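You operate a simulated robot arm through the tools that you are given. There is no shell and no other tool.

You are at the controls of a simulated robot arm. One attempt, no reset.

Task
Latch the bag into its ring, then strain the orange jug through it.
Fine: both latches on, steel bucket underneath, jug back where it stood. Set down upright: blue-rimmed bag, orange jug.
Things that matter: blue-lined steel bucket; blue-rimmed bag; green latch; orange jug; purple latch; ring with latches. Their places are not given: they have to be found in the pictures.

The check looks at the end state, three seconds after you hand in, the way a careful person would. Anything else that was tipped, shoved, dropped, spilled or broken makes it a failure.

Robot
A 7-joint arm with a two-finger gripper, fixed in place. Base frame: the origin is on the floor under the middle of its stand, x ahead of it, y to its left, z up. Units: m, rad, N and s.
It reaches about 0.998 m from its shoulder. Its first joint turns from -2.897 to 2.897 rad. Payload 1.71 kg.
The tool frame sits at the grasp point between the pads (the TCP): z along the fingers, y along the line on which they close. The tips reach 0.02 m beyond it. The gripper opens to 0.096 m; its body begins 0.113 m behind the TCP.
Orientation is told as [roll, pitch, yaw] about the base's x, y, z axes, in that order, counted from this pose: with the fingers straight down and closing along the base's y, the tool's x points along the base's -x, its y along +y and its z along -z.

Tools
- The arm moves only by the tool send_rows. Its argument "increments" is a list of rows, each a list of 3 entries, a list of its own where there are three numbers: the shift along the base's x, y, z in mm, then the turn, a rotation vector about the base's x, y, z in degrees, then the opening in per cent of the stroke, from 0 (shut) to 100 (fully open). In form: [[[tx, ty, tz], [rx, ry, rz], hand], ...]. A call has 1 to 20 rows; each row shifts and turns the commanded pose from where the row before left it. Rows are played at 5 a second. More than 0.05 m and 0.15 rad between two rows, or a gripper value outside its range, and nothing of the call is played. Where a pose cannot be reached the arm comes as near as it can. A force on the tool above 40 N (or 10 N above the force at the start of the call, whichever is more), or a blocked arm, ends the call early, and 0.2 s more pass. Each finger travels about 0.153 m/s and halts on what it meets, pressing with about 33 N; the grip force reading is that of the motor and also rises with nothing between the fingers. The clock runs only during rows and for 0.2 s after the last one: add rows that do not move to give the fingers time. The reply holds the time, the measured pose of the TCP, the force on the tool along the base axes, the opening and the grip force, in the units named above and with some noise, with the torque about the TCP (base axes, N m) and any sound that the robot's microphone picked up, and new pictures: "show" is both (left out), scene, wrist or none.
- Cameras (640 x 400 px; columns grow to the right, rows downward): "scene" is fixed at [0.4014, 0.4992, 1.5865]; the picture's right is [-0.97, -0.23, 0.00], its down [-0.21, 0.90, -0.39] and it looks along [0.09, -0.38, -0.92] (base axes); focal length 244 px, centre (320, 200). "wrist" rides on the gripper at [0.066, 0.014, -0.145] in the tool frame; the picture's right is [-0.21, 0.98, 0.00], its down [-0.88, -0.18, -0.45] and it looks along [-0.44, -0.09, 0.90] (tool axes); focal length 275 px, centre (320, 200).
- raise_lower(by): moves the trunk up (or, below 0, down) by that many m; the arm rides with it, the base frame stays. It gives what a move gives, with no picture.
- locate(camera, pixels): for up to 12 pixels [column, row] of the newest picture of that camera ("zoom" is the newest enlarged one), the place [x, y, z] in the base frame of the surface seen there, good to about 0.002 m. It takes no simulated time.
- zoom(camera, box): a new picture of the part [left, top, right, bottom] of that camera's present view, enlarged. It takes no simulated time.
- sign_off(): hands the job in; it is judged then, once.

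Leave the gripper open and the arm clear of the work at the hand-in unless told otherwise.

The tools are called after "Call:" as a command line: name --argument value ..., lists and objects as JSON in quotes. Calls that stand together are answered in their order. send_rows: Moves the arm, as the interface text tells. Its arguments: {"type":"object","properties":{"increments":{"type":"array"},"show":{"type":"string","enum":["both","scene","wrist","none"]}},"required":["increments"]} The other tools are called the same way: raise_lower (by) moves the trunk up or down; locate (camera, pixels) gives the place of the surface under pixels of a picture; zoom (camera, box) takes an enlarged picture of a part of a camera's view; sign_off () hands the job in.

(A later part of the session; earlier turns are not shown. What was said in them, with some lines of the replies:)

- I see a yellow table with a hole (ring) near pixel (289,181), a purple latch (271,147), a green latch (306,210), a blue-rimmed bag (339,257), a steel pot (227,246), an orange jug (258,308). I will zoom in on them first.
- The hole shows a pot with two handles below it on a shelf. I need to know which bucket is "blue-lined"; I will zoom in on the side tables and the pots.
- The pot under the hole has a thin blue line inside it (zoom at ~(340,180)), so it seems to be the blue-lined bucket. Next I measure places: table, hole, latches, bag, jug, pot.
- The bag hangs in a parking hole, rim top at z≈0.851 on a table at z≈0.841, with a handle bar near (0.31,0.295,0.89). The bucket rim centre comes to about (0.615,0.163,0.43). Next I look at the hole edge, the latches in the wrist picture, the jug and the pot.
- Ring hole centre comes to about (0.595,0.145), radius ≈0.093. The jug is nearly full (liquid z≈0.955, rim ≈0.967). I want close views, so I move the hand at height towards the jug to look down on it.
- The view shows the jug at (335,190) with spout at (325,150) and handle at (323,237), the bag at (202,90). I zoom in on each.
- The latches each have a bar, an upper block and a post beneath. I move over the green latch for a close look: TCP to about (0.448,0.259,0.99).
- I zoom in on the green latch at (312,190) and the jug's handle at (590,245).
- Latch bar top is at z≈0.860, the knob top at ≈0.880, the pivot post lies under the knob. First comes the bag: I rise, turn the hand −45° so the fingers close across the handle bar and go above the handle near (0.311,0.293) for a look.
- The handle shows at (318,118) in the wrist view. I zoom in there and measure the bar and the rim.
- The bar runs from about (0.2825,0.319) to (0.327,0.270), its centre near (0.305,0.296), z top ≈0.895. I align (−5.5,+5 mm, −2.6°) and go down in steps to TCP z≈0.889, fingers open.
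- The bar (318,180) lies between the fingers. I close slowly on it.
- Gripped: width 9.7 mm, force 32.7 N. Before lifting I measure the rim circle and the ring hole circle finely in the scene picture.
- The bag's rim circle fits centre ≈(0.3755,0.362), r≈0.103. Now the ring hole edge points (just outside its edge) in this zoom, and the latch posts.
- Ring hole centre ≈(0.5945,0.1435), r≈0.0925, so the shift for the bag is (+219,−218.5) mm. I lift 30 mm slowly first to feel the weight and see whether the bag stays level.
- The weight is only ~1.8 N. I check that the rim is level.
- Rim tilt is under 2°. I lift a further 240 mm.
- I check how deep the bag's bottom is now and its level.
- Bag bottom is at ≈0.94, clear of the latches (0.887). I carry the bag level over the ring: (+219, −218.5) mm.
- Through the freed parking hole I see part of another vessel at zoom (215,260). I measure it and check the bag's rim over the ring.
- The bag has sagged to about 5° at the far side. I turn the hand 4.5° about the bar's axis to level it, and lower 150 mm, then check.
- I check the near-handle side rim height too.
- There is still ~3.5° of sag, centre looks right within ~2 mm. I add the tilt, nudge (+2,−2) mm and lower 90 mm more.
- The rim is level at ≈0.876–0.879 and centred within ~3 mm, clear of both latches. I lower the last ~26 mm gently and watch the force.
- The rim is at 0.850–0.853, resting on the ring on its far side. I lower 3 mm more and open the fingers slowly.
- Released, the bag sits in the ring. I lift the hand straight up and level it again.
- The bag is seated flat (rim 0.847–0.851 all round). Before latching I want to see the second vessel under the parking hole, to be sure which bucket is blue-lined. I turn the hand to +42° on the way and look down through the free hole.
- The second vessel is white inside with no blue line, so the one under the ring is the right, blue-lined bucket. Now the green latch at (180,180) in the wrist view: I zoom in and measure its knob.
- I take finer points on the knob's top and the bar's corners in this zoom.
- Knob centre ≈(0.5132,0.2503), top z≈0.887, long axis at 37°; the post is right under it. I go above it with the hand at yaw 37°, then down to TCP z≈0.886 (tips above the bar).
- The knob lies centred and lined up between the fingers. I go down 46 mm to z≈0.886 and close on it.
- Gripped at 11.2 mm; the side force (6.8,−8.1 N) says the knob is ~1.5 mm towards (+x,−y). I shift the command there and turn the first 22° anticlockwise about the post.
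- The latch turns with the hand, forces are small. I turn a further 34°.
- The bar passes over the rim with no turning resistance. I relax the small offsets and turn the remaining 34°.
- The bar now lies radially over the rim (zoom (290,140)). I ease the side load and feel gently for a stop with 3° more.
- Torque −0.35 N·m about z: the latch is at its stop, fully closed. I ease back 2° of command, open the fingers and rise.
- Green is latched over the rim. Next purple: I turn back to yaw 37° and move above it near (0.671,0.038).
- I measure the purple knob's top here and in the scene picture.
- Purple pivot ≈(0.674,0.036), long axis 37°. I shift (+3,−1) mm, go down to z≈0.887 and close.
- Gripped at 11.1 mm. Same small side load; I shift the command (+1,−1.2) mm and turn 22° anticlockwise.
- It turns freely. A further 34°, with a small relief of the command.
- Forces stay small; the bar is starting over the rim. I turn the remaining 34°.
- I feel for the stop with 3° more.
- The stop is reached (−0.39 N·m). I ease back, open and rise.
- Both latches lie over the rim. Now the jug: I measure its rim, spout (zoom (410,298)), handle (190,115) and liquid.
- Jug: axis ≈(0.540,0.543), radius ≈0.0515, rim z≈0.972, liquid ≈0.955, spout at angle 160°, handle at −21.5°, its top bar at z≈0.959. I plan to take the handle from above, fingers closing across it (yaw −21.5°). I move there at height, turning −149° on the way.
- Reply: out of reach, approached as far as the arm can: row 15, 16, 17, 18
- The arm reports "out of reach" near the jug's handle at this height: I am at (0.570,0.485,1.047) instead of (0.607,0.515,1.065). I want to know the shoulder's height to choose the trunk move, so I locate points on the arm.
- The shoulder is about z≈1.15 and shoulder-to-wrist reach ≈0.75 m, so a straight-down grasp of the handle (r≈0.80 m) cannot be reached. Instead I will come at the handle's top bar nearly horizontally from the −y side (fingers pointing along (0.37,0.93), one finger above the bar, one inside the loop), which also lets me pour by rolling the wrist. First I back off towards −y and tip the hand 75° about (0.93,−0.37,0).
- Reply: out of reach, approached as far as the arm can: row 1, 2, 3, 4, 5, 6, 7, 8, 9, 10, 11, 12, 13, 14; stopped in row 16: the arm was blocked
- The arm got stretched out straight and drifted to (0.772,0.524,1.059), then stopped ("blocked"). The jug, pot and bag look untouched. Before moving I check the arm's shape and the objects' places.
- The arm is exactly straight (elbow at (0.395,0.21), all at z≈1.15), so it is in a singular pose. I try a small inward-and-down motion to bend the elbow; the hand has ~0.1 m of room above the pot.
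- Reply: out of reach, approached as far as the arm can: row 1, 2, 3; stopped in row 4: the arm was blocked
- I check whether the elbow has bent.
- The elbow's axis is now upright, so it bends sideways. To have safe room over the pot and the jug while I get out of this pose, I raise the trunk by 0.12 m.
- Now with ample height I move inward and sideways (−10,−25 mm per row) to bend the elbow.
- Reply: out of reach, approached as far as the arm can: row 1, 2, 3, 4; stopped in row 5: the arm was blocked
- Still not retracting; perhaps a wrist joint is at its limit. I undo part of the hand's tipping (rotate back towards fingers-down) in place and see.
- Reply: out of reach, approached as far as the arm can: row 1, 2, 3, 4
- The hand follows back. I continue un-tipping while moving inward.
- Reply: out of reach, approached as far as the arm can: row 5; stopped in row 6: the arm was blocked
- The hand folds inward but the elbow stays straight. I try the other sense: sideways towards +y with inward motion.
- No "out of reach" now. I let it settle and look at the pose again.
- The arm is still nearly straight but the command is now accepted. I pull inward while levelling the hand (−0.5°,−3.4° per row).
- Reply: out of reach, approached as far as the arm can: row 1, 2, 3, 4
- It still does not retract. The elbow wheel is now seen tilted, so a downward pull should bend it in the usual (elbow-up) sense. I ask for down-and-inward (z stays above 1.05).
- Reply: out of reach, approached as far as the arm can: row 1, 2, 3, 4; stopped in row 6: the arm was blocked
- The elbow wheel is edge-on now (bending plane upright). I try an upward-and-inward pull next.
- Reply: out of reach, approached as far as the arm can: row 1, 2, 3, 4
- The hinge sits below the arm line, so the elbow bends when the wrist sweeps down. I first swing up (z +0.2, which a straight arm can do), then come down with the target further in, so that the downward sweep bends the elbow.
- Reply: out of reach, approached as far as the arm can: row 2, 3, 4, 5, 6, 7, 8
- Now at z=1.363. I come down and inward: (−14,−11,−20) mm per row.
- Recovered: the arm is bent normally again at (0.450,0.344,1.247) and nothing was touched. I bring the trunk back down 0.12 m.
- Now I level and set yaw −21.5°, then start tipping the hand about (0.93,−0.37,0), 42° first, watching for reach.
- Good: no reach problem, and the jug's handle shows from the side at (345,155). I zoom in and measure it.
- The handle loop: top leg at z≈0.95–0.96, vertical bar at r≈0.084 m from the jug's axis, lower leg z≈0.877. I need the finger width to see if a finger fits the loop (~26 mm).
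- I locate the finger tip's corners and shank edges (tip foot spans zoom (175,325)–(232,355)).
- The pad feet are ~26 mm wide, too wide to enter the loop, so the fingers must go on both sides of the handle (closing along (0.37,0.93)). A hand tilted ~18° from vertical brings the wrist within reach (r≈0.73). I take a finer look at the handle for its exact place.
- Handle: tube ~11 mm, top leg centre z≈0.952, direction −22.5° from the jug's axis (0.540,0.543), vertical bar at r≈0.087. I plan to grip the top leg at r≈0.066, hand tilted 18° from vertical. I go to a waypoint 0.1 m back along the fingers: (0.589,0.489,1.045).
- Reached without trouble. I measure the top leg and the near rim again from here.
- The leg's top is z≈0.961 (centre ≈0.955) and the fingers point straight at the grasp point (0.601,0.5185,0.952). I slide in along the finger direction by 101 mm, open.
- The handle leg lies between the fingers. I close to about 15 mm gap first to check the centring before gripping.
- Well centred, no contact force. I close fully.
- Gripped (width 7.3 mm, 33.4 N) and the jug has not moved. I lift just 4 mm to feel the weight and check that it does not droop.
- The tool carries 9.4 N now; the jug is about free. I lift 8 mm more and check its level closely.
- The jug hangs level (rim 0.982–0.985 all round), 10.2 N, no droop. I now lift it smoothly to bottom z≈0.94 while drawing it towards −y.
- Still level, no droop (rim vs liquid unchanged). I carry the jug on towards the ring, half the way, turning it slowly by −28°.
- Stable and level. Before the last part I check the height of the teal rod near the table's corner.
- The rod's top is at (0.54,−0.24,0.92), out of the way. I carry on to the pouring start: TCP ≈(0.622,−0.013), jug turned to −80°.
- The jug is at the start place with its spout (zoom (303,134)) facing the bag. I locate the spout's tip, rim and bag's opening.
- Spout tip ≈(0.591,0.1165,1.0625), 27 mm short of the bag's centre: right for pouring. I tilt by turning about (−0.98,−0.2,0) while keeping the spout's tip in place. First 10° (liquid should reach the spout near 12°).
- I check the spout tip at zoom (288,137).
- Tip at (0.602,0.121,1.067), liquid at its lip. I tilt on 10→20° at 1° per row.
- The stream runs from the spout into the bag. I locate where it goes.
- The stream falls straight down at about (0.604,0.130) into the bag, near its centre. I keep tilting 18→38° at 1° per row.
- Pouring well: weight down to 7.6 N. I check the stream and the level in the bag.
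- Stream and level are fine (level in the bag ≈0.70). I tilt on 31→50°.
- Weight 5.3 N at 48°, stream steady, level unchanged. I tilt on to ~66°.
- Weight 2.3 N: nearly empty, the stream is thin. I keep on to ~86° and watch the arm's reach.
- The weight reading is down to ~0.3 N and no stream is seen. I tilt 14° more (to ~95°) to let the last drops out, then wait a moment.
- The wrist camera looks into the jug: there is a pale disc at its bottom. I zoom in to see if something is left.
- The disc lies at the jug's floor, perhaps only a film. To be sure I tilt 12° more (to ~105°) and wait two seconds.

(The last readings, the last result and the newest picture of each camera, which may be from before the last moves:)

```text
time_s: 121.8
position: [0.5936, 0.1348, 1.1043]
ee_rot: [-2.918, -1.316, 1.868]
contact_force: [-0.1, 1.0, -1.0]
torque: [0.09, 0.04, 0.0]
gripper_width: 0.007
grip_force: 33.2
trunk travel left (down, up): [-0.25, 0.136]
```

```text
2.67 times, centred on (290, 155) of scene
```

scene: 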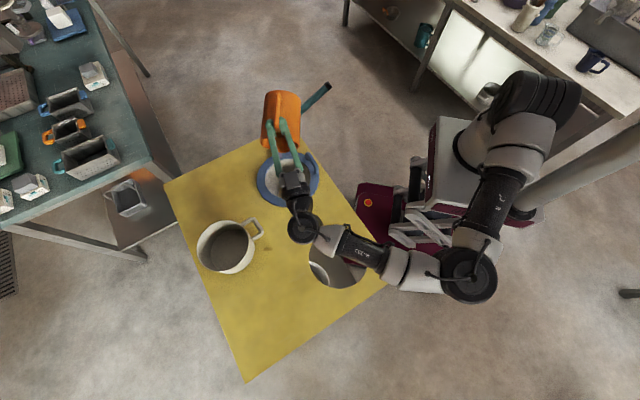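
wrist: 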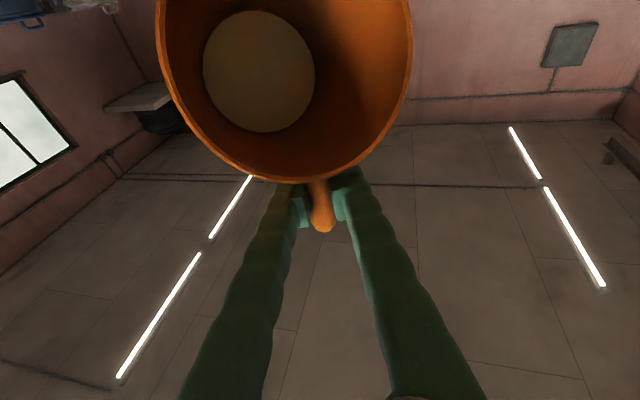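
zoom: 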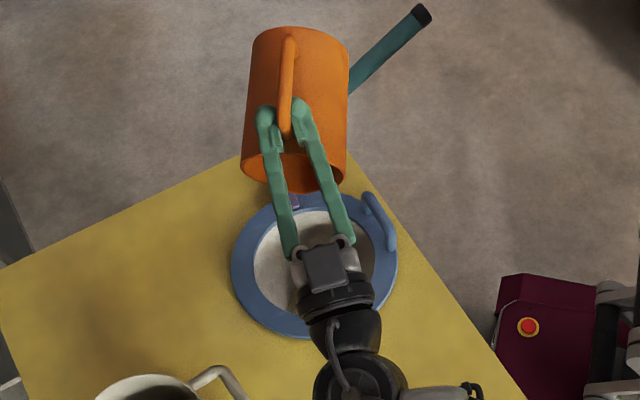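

The disc does not change: it is only the film on the floor; the jug is empty (≈1 N). I turn the jug back upright along the same path, first half.

Call:
send_rows --increments '[[[1.25, -5.66, 0.45], [2.45, 0.4975, 0], 0], [[1.25, -5.66, 0.45], [2.45, 0.4975, 0], 0], [[1.27, -5.71, 0], [2.45, 0.4975, 0], 0], [[1.27, -5.71, 0], [2.45, 0.4975, 0], 0], [[1.27, -5.71, -0.55], [2.45, 0.4975, 0], 0], [[1.27, -5.71, -0.55], [2.45, 0.4975, 0], 0], [[1.24, -5.61, -1.05], [2.45, 0.4975, 0], 0], [[1.24, -5.61, -1.05], [2.45, 0.4975, 0], 0], [[1.22, -5.52, -1.5], [2.45, 0.4975, 0], 0], [[1.22, -5.52, -1.5], [2.45, 0.4975, 0], 0], [[1.19, -5.37, -2.05], [2.45, 0.4975, 0], 0], [[1.19, -5.37, -2.05], [2.45, 0.4975, 0], 0], [[1.15, -5.17, -2.5], [2.45, 0.4975, 0], 0], [[1.15, -5.17, -2.5], [2.45, 0.4975, 0], 0], [[1.09, -4.93, 0.95], [2.45, 0.4975, 0], 0], [[1.09, -4.93, 0.95], [2.45, 0.4975, 0], 0], [[1.04, -4.69, 0.5], [2.45, 0.4975, 0], 0], [[1.04, -4.69, 0.5], [2.45, 0.4975, 0], 0], [[0.96, -4.34, 0.1], [2.45, 0.4975, 0], 0], [[0.96, -4.34, 0.1], [2.45, 0.4975, 0], 0]]' --show "scene"

Call:
zoom --camera "scene" --box '[220, 80, 360, 230]'

```text
time_s: 126.0
position: [0.6168, 0.0295, 1.0941]
ee_rot: [0.35, -0.951, -1.413]
contact_force: [0.8, -0.6, 0.2]
torque: [0.0, 0.06, -0.02]
gripper_width: 0.0072
grip_force: 33.0
trunk travel left (down, up): [-0.25, 0.136]
```

scene: 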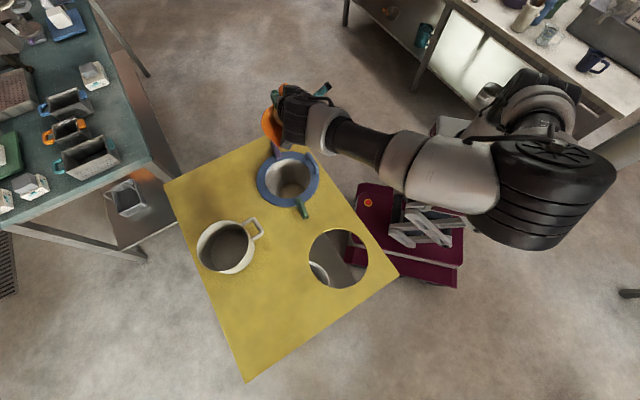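

```text
2.67 times, centred on (290, 155) of scene
```

zoom: 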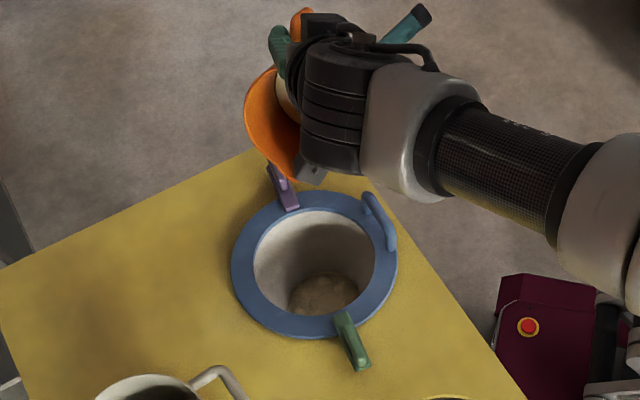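

No spills; the bag holds the strained residue. I turn the jug fully upright.

Call:
send_rows --increments '[[[0.9, -4.05, -0.35], [2.45, 0.4975, 0], 0], [[0.9, -4.05, -0.35], [2.45, 0.4975, 0], 0], [[0.8, -3.61, -0.65], [2.45, 0.4975, 0], 0], [[0.8, -3.61, -0.65], [2.45, 0.4975, 0], 0], [[0.74, -3.32, -0.95], [2.45, 0.4975, 0], 0], [[0.74, -3.32, -0.95], [2.45, 0.4975, 0], 0], [[0.63, -2.83, -1.2], [2.45, 0.4975, 0], 0], [[0.63, -2.83, -1.2], [2.45, 0.4975, 0], 0], [[0.53, -2.39, -1.5], [2.45, 0.4975, 0], 0], [[0.53, -2.39, -1.5], [2.45, 0.4975, 0], 0], [[0.42, -1.9, -1.65], [2.45, 0.4975, 0], 0], [[0.42, -1.9, -1.65], [2.45, 0.4975, 0], 0], [[0.32, -1.46, -1.8], [2.45, 0.4975, 0], 0], [[0.32, -1.46, -1.8], [2.45, 0.4975, 0], 0], [[0.22, -0.98, -1.95], [2.45, 0.4975, 0], 0], [[0.22, -0.98, -1.95], [2.45, 0.4975, 0], 0], [[0.11, -0.49, -1.95], [2.45, 0.4975, 0], 0], [[0.11, -0.49, -1.95], [2.45, 0.4975, 0], 0], [[0, 0, -2], [2.45, 0.4975, 0], 0], [[0, 0, -2], [2.45, 0.4975, 0], 0]]' --show "scene"

```text
time_s: 130.2
position: [0.6266, -0.0131, 1.0648]
ee_rot: [0.318, -0.08, -1.394]
contact_force: [-0.9, 0.1, -1.3]
torque: [-0.05, -0.01, -0.02]
gripper_width: 0.0069
grip_force: 32.9
trunk travel left (down, up): [-0.25, 0.136]
```

scene: 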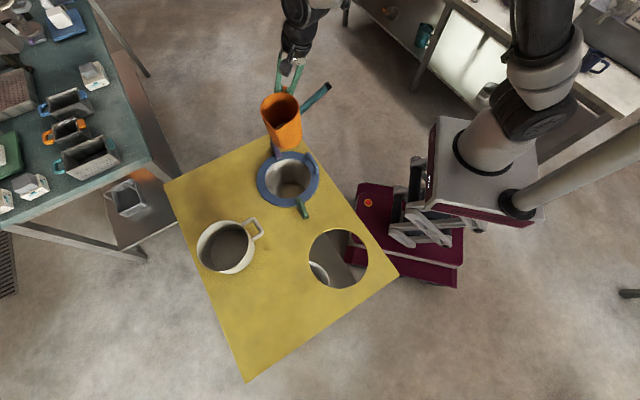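

Back upright but 4.6° short. I level it and carry it back along the same way, first half.

Call:
send_rows --increments '[[[-0.5, 0, 0], [2.25, 0.457, 0], 0], [[-0.5, 0, 0], [2.25, 0.457, 0], 0], [[-1, 10, 0], [0, 0, 1.3], 0], [[-1.2, 18, 0], [0, 0, 2.4], 0], [[-1.2, 24, 0], [0, 0, 3.2], 0], [[-1.2, 25, 0], [0, 0, 3.3], 0], [[-1.2, 25, 0], [0, 0, 3.3], 0], [[-1.2, 25, 0], [0, 0, 3.3], 0], [[-1.2, 25, 0], [0, 0, 3.3], 0], [[-1.2, 25, 0], [0, 0, 3.3], 0], [[-1.2, 25, 0], [0, 0, 3.3], 0], [[-1.2, 20, 0], [0, 0, 2.6], 0], [[-1, 12, 0], [0, 0, 1.6], 0], [[0, 0, 0], [0, 0, 0], 0]]'

```text
time_s: 133.2
position: [0.6118, 0.2208, 1.0657]
ee_rot: [0.316, 0.0, -0.857]
contact_force: [0.0, -0.6, -0.1]
torque: [-0.03, -0.03, -0.01]
gripper_width: 0.0071
grip_force: 32.9
trunk travel left (down, up): [-0.25, 0.136]
```

scene: 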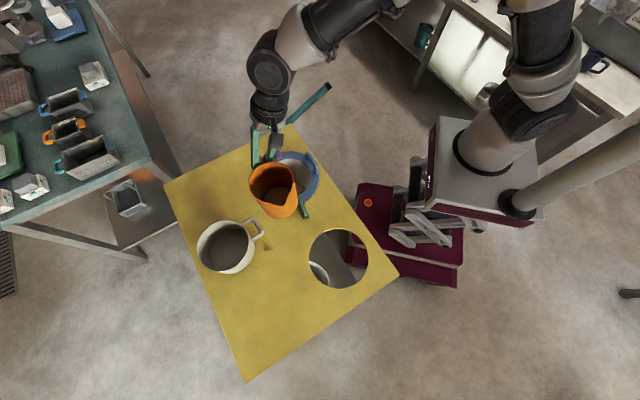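
wrist: 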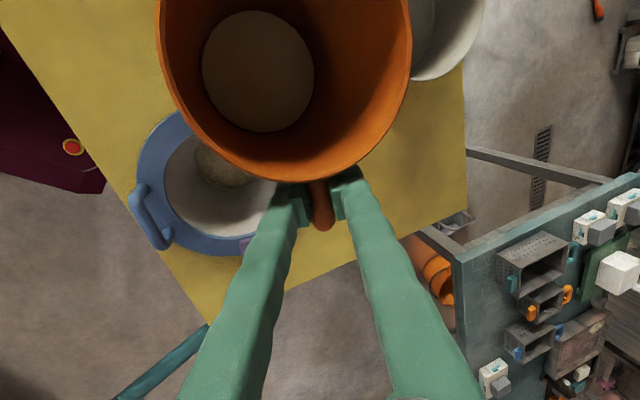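

The jug is halfway back. I see a small dark spot on the table near (267,247); I zoom in on it.

Call:
zoom --camera "scene" --box '[225, 215, 310, 285]'

Call:
zoom --camera "scene" --box '[230, 130, 350, 230]'

```text
5.71 times, centred on (268, 250) of scene
```

zoom: 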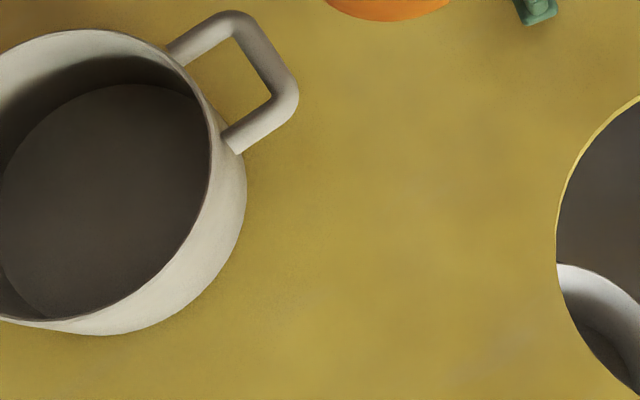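

```text
4.00 times, centred on (290, 180) of scene
```

zoom: 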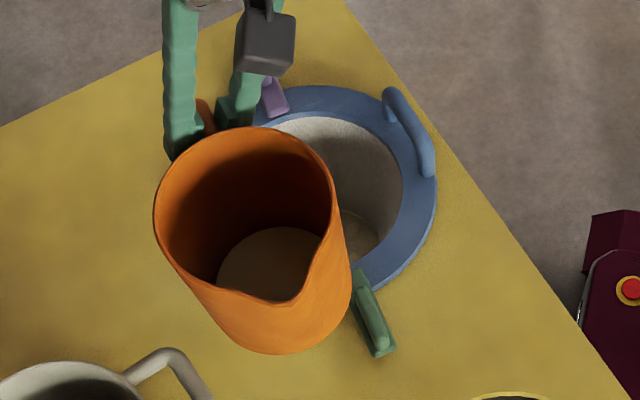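

The table is clean. I carry the jug on to above its old place.

Call:
send_rows --increments '[[[-0.7, 10, 0], [0, 0, 1.3], 0], [[-0.8, 18, 0], [0, 0, 2.3], 0], [[-0.8, 24, 0], [0, 0, 3.1], 0], [[-0.8, 25, 0], [0, 0, 3.2], 0], [[-0.8, 25, 0], [0, 0, 3.2], 0], [[-0.8, 25, 0], [0, 0, 3.2], 0], [[-0.8, 25, 0], [0, 0, 3.2], 0], [[-0.8, 25, 0], [0, 0, 3.2], 0], [[-0.8, 20, 0], [0, 0, 2.6], 0], [[-0.5, 12, -5], [0, 0, 1.6], 0], [[0, 0, -5], [0, 0, 0.1], 0], [[0, 0, 0], [0, 0, 0], 0]]'

```text
time_s: 135.8
position: [0.605, 0.4321, 1.0563]
ee_rot: [0.315, 0.001, -0.385]
contact_force: [-0.3, 0.4, -1.2]
torque: [-0.01, -0.07, -0.02]
gripper_width: 0.0069
grip_force: 33.0
trunk travel left (down, up): [-0.25, 0.136]
```

scene: 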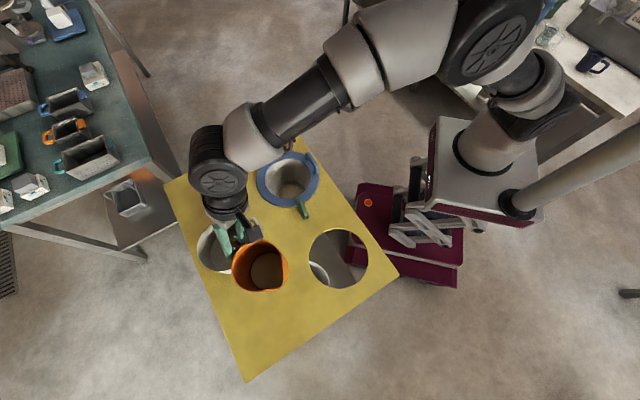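
wrist: 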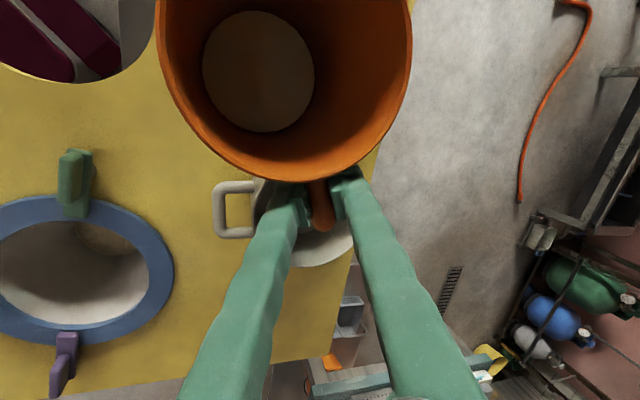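

I check that the jug is still level in the hand.

Call:
locate --camera "wrist" --pixels '[[165, 30], [180, 95], [210, 145], [250, 172], [300, 180], [350, 163], [385, 118], [405, 60], [408, 20], [258, 70]]'

```text
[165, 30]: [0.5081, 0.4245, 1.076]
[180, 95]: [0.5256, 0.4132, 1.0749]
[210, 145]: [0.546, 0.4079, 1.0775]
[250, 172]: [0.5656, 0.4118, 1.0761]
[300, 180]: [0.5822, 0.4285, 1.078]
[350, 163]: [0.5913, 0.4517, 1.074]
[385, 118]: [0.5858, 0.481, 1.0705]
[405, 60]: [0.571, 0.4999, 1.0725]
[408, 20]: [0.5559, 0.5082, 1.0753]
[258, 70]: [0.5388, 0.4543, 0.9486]
```

Level within about 1–2°. I bring it over its old spot and down to ~25 mm above the table.

Call:
send_rows --increments '[[[-0.1, 3, 0], [0, 0, 0], 0], [[-0.2, 7, 0], [0, 0, 0], 0], [[-0.2, 11, -2], [0, 0, 0], 0], [[-0.2, 14, -5], [0, 0, 0], 0], [[-0.2, 14, -9], [0, 0, 0], 0], [[-0.2, 13, -12], [0, 0, 0], 0], [[-0.2, 11, -15], [0, 0, 0], 0], [[-0.2, 8, -15], [0, 0, 0], 0], [[0, 4, -13], [0, 0, 0], 0], [[0, 1.7, -9], [0, 0, 0], 0], [[0, 0, 0], [0, 0, 0], 0], [[0, 0, 0], [0, 0, 0], 0]]'

Call:
zoom --camera "scene" --box '[200, 260, 320, 350]'

```text
time_s: 138.4
position: [0.6019, 0.5167, 0.9758]
ee_rot: [0.317, 0.0, -0.383]
contact_force: [0.3, -0.3, -1.2]
torque: [0.0, -0.05, 0.06]
gripper_width: 0.0071
grip_force: 32.8
trunk travel left (down, up): [-0.25, 0.136]
```

scene: 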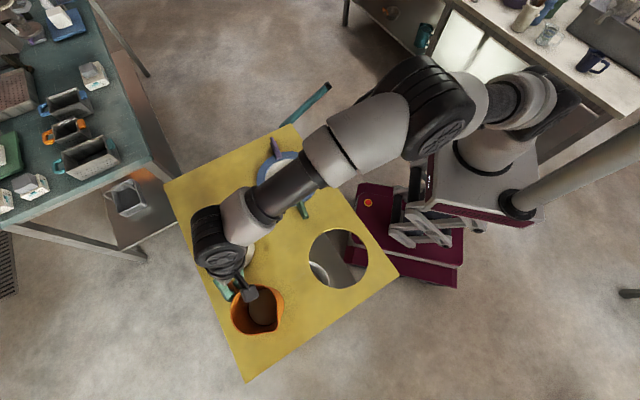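
wrist: 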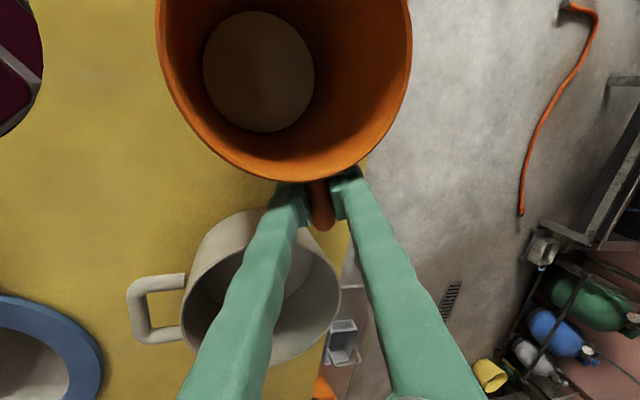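

```text
4.44 times, centred on (260, 305) of scene
```

zoom: 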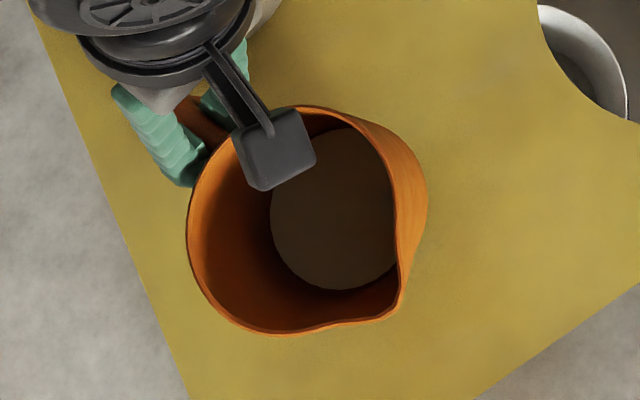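

I measure the jug's rim here to compare its centre with the original (0.540,0.543).

Call:
locate --camera "zoom" --pixels '[[189, 235], [196, 270], [215, 300], [250, 325], [300, 330], [340, 322], [402, 300], [400, 200], [375, 140], [340, 112], [310, 107], [192, 205]]'

Call:
locate --camera "wrist" --pixels '[[165, 40], [180, 95], [210, 145], [250, 172], [300, 180], [350, 163], [385, 118], [405, 60], [408, 20], [258, 70]]'

```text
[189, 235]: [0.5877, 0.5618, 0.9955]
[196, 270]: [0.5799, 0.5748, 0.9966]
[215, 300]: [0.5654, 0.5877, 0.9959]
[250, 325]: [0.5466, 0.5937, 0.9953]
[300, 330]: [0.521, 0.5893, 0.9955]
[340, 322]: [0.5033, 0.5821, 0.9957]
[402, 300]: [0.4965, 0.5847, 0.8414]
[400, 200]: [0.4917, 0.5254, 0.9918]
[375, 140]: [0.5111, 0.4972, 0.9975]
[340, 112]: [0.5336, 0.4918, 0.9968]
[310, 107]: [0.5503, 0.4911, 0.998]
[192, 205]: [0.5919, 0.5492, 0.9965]
```

```text
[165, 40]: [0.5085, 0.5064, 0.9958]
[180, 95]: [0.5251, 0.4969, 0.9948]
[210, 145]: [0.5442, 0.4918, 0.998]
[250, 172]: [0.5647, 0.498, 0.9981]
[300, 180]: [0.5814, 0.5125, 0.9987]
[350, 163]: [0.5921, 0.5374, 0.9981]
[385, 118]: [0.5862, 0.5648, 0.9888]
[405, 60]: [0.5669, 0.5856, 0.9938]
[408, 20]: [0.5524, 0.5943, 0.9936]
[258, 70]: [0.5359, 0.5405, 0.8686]
```

Rim centre ≈(0.540,0.542), the same as at the start. I lower straight down 20 mm, then gently to contact.

Call:
send_rows --increments '[[[0, 0.5, -7], [0, 0, 0], 0], [[0, 0, -6], [0, 0, 0], 0], [[0, 0, -4], [0, 0, 0], 0], [[0, 0, -3], [0, 0, 0], 0], [[0, 0, -1.5], [0, 0, 0], 0], [[0, 0, -1.5], [0, 0, 0], 0], [[0, 0, 0], [0, 0, 0], 0]]' --show "scene"

```text
time_s: 140.0
position: [0.6025, 0.52, 0.9524]
ee_rot: [0.317, 0.0, -0.385]
contact_force: [-0.4, -0.9, 3.1]
torque: [0.19, 0.35, 0.1]
gripper_width: 0.0072
grip_force: 33.6
trunk travel left (down, up): [-0.25, 0.136]
```

scene: 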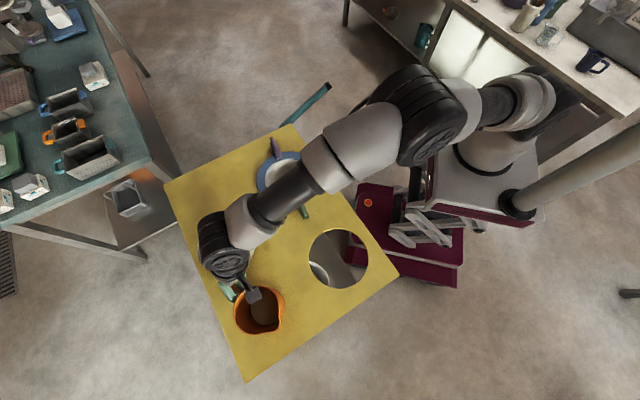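

Contact (Fz +3.1 N), the spout side of the base touching first. I lower 1 mm more, then open slowly to a small gap.

Call:
send_rows --increments '[[[0, 0, -1], [0, 0, 0], 0], [[0, 0, 0], [0, 0, 0], 0], [[0, 0, 0], [0, 0, 0], 9], [[0, 0, 0], [0, 0, 0], 12], [[0, 0, 0], [0, 0, 0], 16], [[0, 0, 0], [0, 0, 0], 20], [[0, 0, 0], [0, 0, 0], 25], [[0, 0, 0], [0, 0, 0], 25]]'

Call:
zoom --camera "wrist" --box '[260, 120, 380, 240]'

Call:
locate --camera "wrist" --pixels '[[165, 40], [180, 100], [210, 148], [250, 174], [300, 181], [350, 165], [385, 118], [405, 60], [408, 20], [258, 70]]'

```text
time_s: 141.8
position: [0.6039, 0.5173, 0.9531]
ee_rot: [0.316, 0.001, -0.383]
contact_force: [-0.1, 0.3, -0.5]
torque: [0.04, 0.01, -0.03]
gripper_width: 0.0242
grip_force: 0.0
trunk travel left (down, up): [-0.25, 0.136]
```

scene: 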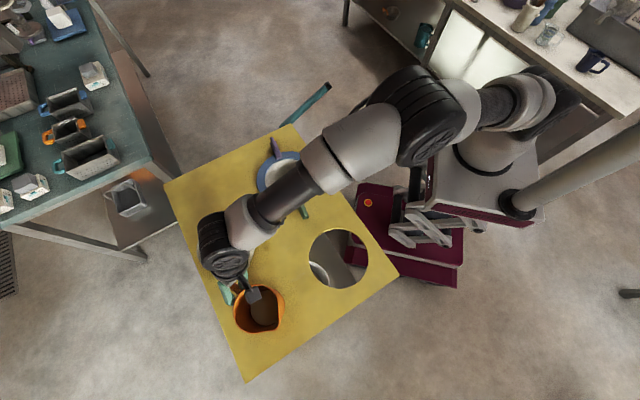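
wrist: 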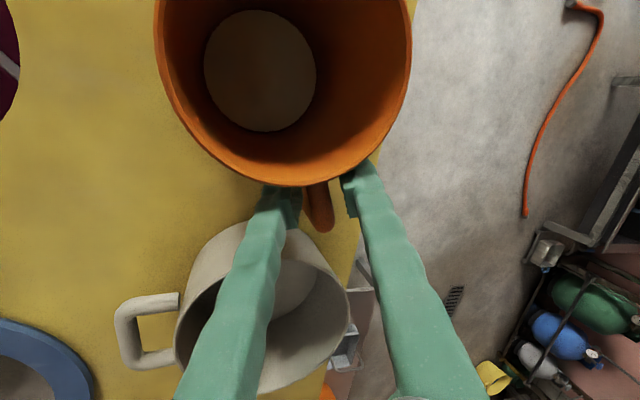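

```text
3.33 times, centred on (320, 180) of wrist
```

zoom: 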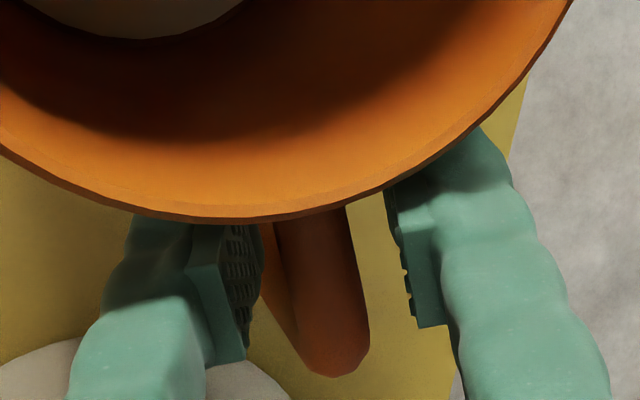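

```text
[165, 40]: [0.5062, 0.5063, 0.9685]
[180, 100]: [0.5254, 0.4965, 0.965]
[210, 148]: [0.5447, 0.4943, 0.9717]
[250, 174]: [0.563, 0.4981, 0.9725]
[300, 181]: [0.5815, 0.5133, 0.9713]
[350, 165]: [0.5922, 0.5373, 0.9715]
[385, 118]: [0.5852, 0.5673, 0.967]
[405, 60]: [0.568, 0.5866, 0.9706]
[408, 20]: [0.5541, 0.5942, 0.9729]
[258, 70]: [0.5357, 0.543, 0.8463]
```

The jug stands upright, rim at 0.9715 as before. I open wider and back out along the finger direction.

Call:
send_rows --increments '[[[0, 0, 0], [0, 0, 0], 50], [[0, 0, 0], [0, 0, 0], 90], [[0, 0, 0], [0, 0, 0], 100], [[-1.2, -2.9, 9.5], [0, 0, 0], 100], [[-2.4, -5.7, 19], [0, 0, 0], 100], [[-2.9, -7, 23], [0, 0, 0], 100], [[-2.9, -7, 23], [0, 0, 0], 100], [[-2.9, -7, 23], [0, 0, 0], 100], [[-5, -20, 10], [0, 0, 0], 100], [[-10, -30, 5], [0, 0, 0], 100], [[0, 0, 0], [0, 0, 0], 100]]'

Call:
zoom --camera "scene" --box '[200, 260, 320, 350]'

```text
time_s: 144.2
position: [0.5749, 0.4375, 1.0648]
ee_rot: [0.314, 0.0, -0.384]
contact_force: [0.5, -0.7, 0.4]
torque: [0.02, -0.01, -0.01]
gripper_width: 0.0962
grip_force: 0.0
trunk travel left (down, up): [-0.25, 0.136]
```

scene: 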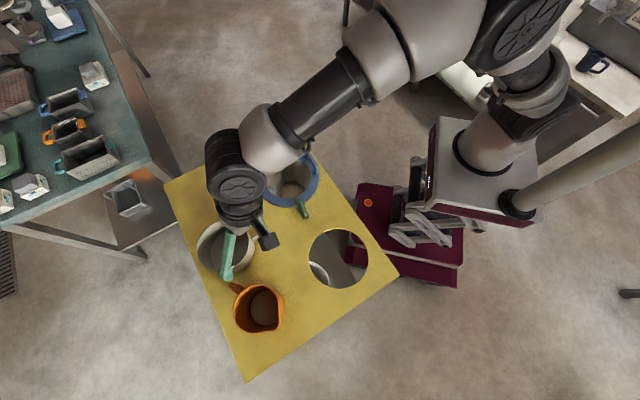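
wrist: 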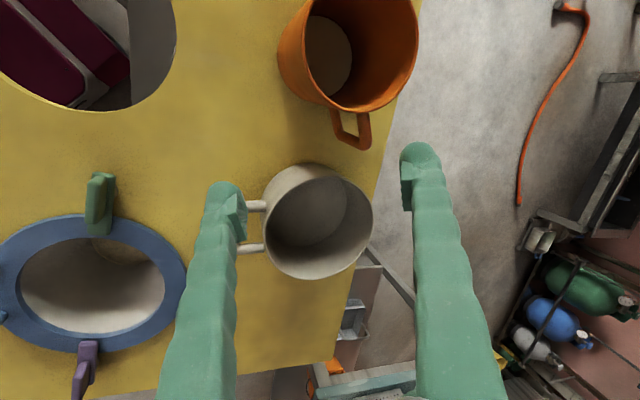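

```text
4.44 times, centred on (260, 305) of scene
```

zoom: 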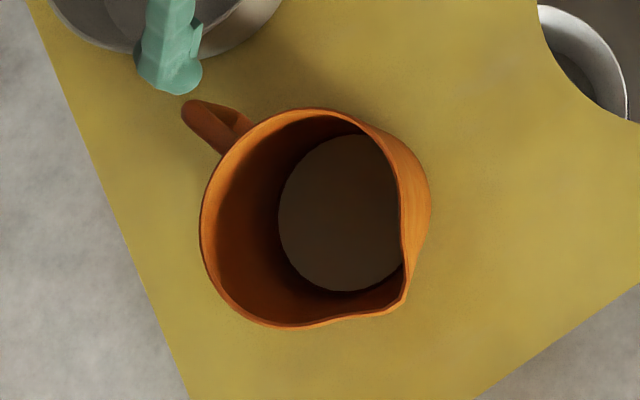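

The jug stands clear. I compare its place with the start by measuring the rim and spout again.

Call:
locate --camera "zoom" --pixels '[[203, 215], [315, 112], [398, 180], [404, 300], [280, 325], [218, 160], [220, 285], [187, 110], [250, 318], [360, 128], [335, 318], [340, 215]]'

Call:
zoom --camera "scene" --box '[160, 110, 410, 390]'

```text
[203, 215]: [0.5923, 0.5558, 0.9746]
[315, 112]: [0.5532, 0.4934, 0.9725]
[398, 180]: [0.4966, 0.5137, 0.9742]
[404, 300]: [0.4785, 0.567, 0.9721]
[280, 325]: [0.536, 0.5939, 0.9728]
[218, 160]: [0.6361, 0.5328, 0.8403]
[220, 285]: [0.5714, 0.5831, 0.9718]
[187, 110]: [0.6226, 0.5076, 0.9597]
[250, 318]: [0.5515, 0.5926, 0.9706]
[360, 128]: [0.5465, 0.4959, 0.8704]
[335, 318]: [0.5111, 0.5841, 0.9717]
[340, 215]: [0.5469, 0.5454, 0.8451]
```

```text
1.43 times, centred on (285, 250) of scene
```

zoom: 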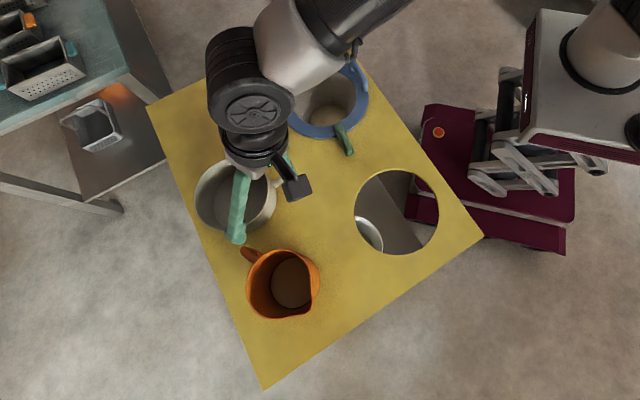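

The jug is within about 2 mm of where it stood, upright. I want to check the bucket beneath: I level the hand and move the camera so it looks through the parking hole towards the bucket under the ring.

Call:
send_rows --increments '[[[-30, 0, 3], [-2.09, 0.84, -1], 100], [[-42, 4, 3], [-2.09, 0.84, -1], 100], [[-42, 4, 3], [-2.09, 0.84, -1], 100], [[-42, 4, 3], [-2.09, 0.84, -1], 100], [[-42, 4, 3], [-2.09, 0.84, -1], 100], [[-42, 4, 0], [-2.09, 0.84, -1], 100], [[-42, 4, 0], [-2.09, 0.84, -1], 100], [[-42, 4, 0], [-2.09, 0.84, -1], 100], [[0, 0, 0], [0, 0, 0], 100], [[0, 0, 0], [0, 0, 0], 100]]'

Call:
zoom --camera "wrist" --box '[200, 60, 460, 260]'

Call:
zoom --camera "scene" --box '[230, 130, 350, 230]'

```text
time_s: 146.4
position: [0.2496, 0.4657, 1.08]
ee_rot: [0.001, -0.023, -0.52]
contact_force: [-0.5, -0.5, -0.1]
torque: [0.03, 0.02, 0.03]
gripper_width: 0.0959
grip_force: 0.0
trunk travel left (down, up): [-0.25, 0.136]
```

scene: 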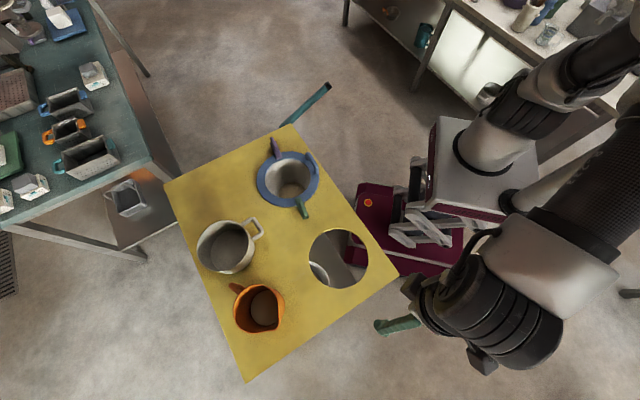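
wrist: 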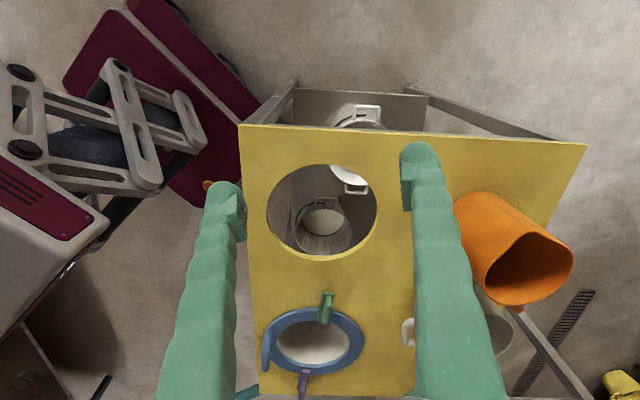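

```text
2.00 times, centred on (330, 160) of wrist
```

zoom: 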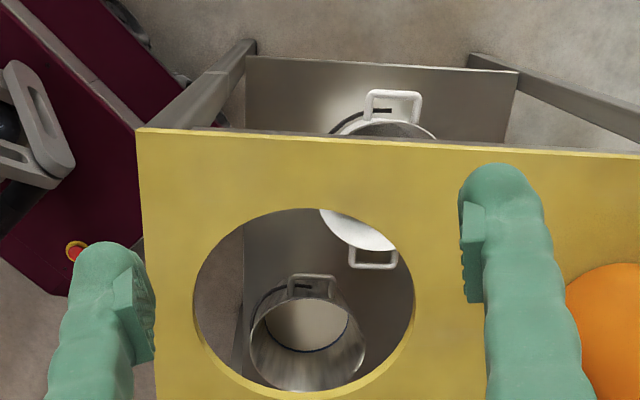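

```text
4.00 times, centred on (290, 180) of scene
```

zoom: 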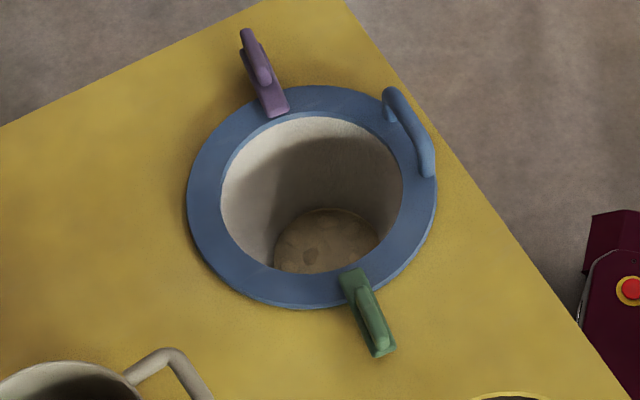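

The steel bucket under the ring now holds the pale liquid, and the bag holds the residue. I zoom in further on the bucket and shelf.

Call:
zoom --camera "wrist" --box '[265, 160, 380, 260]'

Call:
locate --camera "zoom" --pixels '[[320, 240], [300, 220], [350, 230], [320, 300], [420, 300], [240, 300], [320, 190], [500, 250]]'

```text
4.00 times, centred on (322, 210) of wrist
```

zoom: 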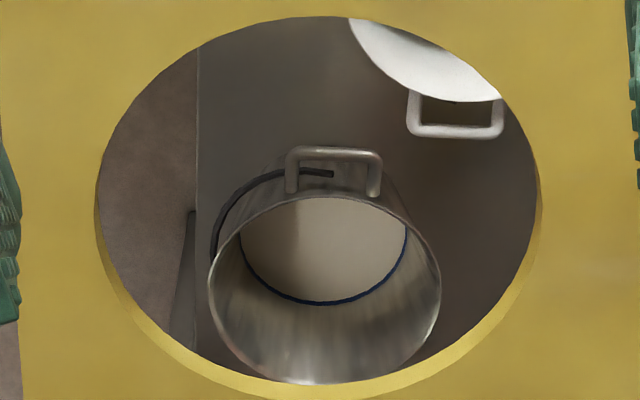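

```text
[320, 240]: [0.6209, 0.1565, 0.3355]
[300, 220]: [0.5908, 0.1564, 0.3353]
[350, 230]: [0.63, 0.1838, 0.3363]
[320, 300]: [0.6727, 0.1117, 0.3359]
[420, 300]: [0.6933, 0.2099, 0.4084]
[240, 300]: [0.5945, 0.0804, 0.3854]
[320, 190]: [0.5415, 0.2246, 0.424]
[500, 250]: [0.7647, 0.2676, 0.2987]
```

The liquid stands right at the blue line of the steel bucket; the shelf is clean. I raise the hand well clear, open, wait two seconds and take a last look.

Call:
send_rows --increments '[[[0, 0, 20], [0, 0, 0], 100], [[0, 0, 30], [0, 0, 0], 100], [[0, 0, 20], [0, 0, 0], 100], [[0, 0, 0], [0, 0, 0], 100], [[0, 0, 0], [0, 0, 0], 100], [[0, 0, 0], [0, 0, 0], 100], [[0, 0, 0], [0, 0, 0], 100], [[0, 0, 0], [0, 0, 0], 100], [[0, 0, 0], [0, 0, 0], 100], [[0, 0, 0], [0, 0, 0], 100], [[0, 0, 0], [0, 0, 0], 100], [[0, 0, 0], [0, 0, 0], 100], [[0, 0, 0], [0, 0, 0], 100]]'

Call:
zoom --camera "scene" --box '[160, 110, 410, 390]'

```text
time_s: 149.2
position: [0.2513, 0.4656, 1.15]
ee_rot: [0.003, -0.023, -0.52]
contact_force: [-0.3, 0.2, -0.7]
torque: [-0.02, 0.01, -0.02]
gripper_width: 0.0961
grip_force: 0.1
trunk travel left (down, up): [-0.25, 0.136]
```

scene: 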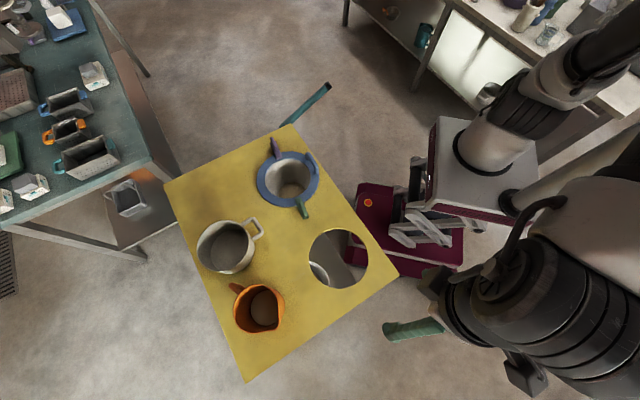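
wrist: 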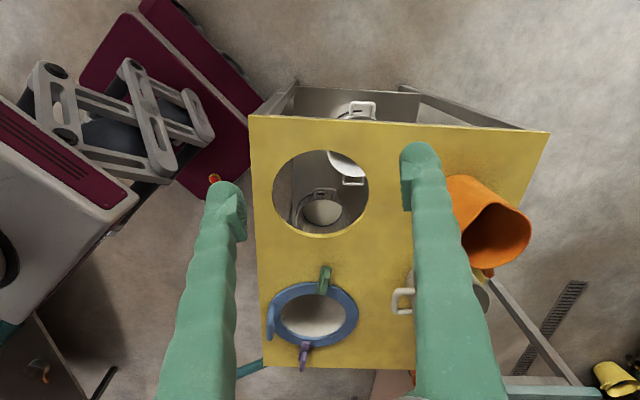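

```text
1.43 times, centred on (285, 250) of scene
```

zoom: 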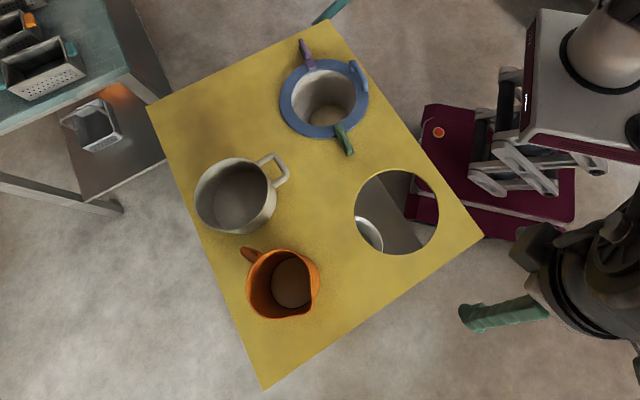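

All is in order: the bag is seated with both latches over its rim, the strained liquid is in the blue-lined steel bucket beneath, and the empty jug is upright within a few mm of its old place. The pot was not touched, the table is clean, and the hand is open and clear. I hand in.

Call:
sign_off

```text
The job is handed in.
```

I handed in the job with the task finished. The tool only confirmed the hand-in, so I don't have the judge's result.

- **Bag:** it sits flat in the ring. Both latches were turned about 90° onto their stops and lie over the rim.
- **Strained liquid:** it is in the blue-lined steel bucket under the ring, with its level at the blue line. The residue stayed in the bag. I saw no spills on the table or the shelf.
- **Orange jug:** it is empty and upright, about 2 mm from where it stood, with only a film on its floor.
- **Everything else:** the pot and the other vessel were not touched. The gripper is open and the arm is clear of the work.

Partway through, the arm stretched out straight while reaching for the jug and got stuck. I raised the trunk to work it free and then lowered the trunk back, and nothing was touched while it was stuck.
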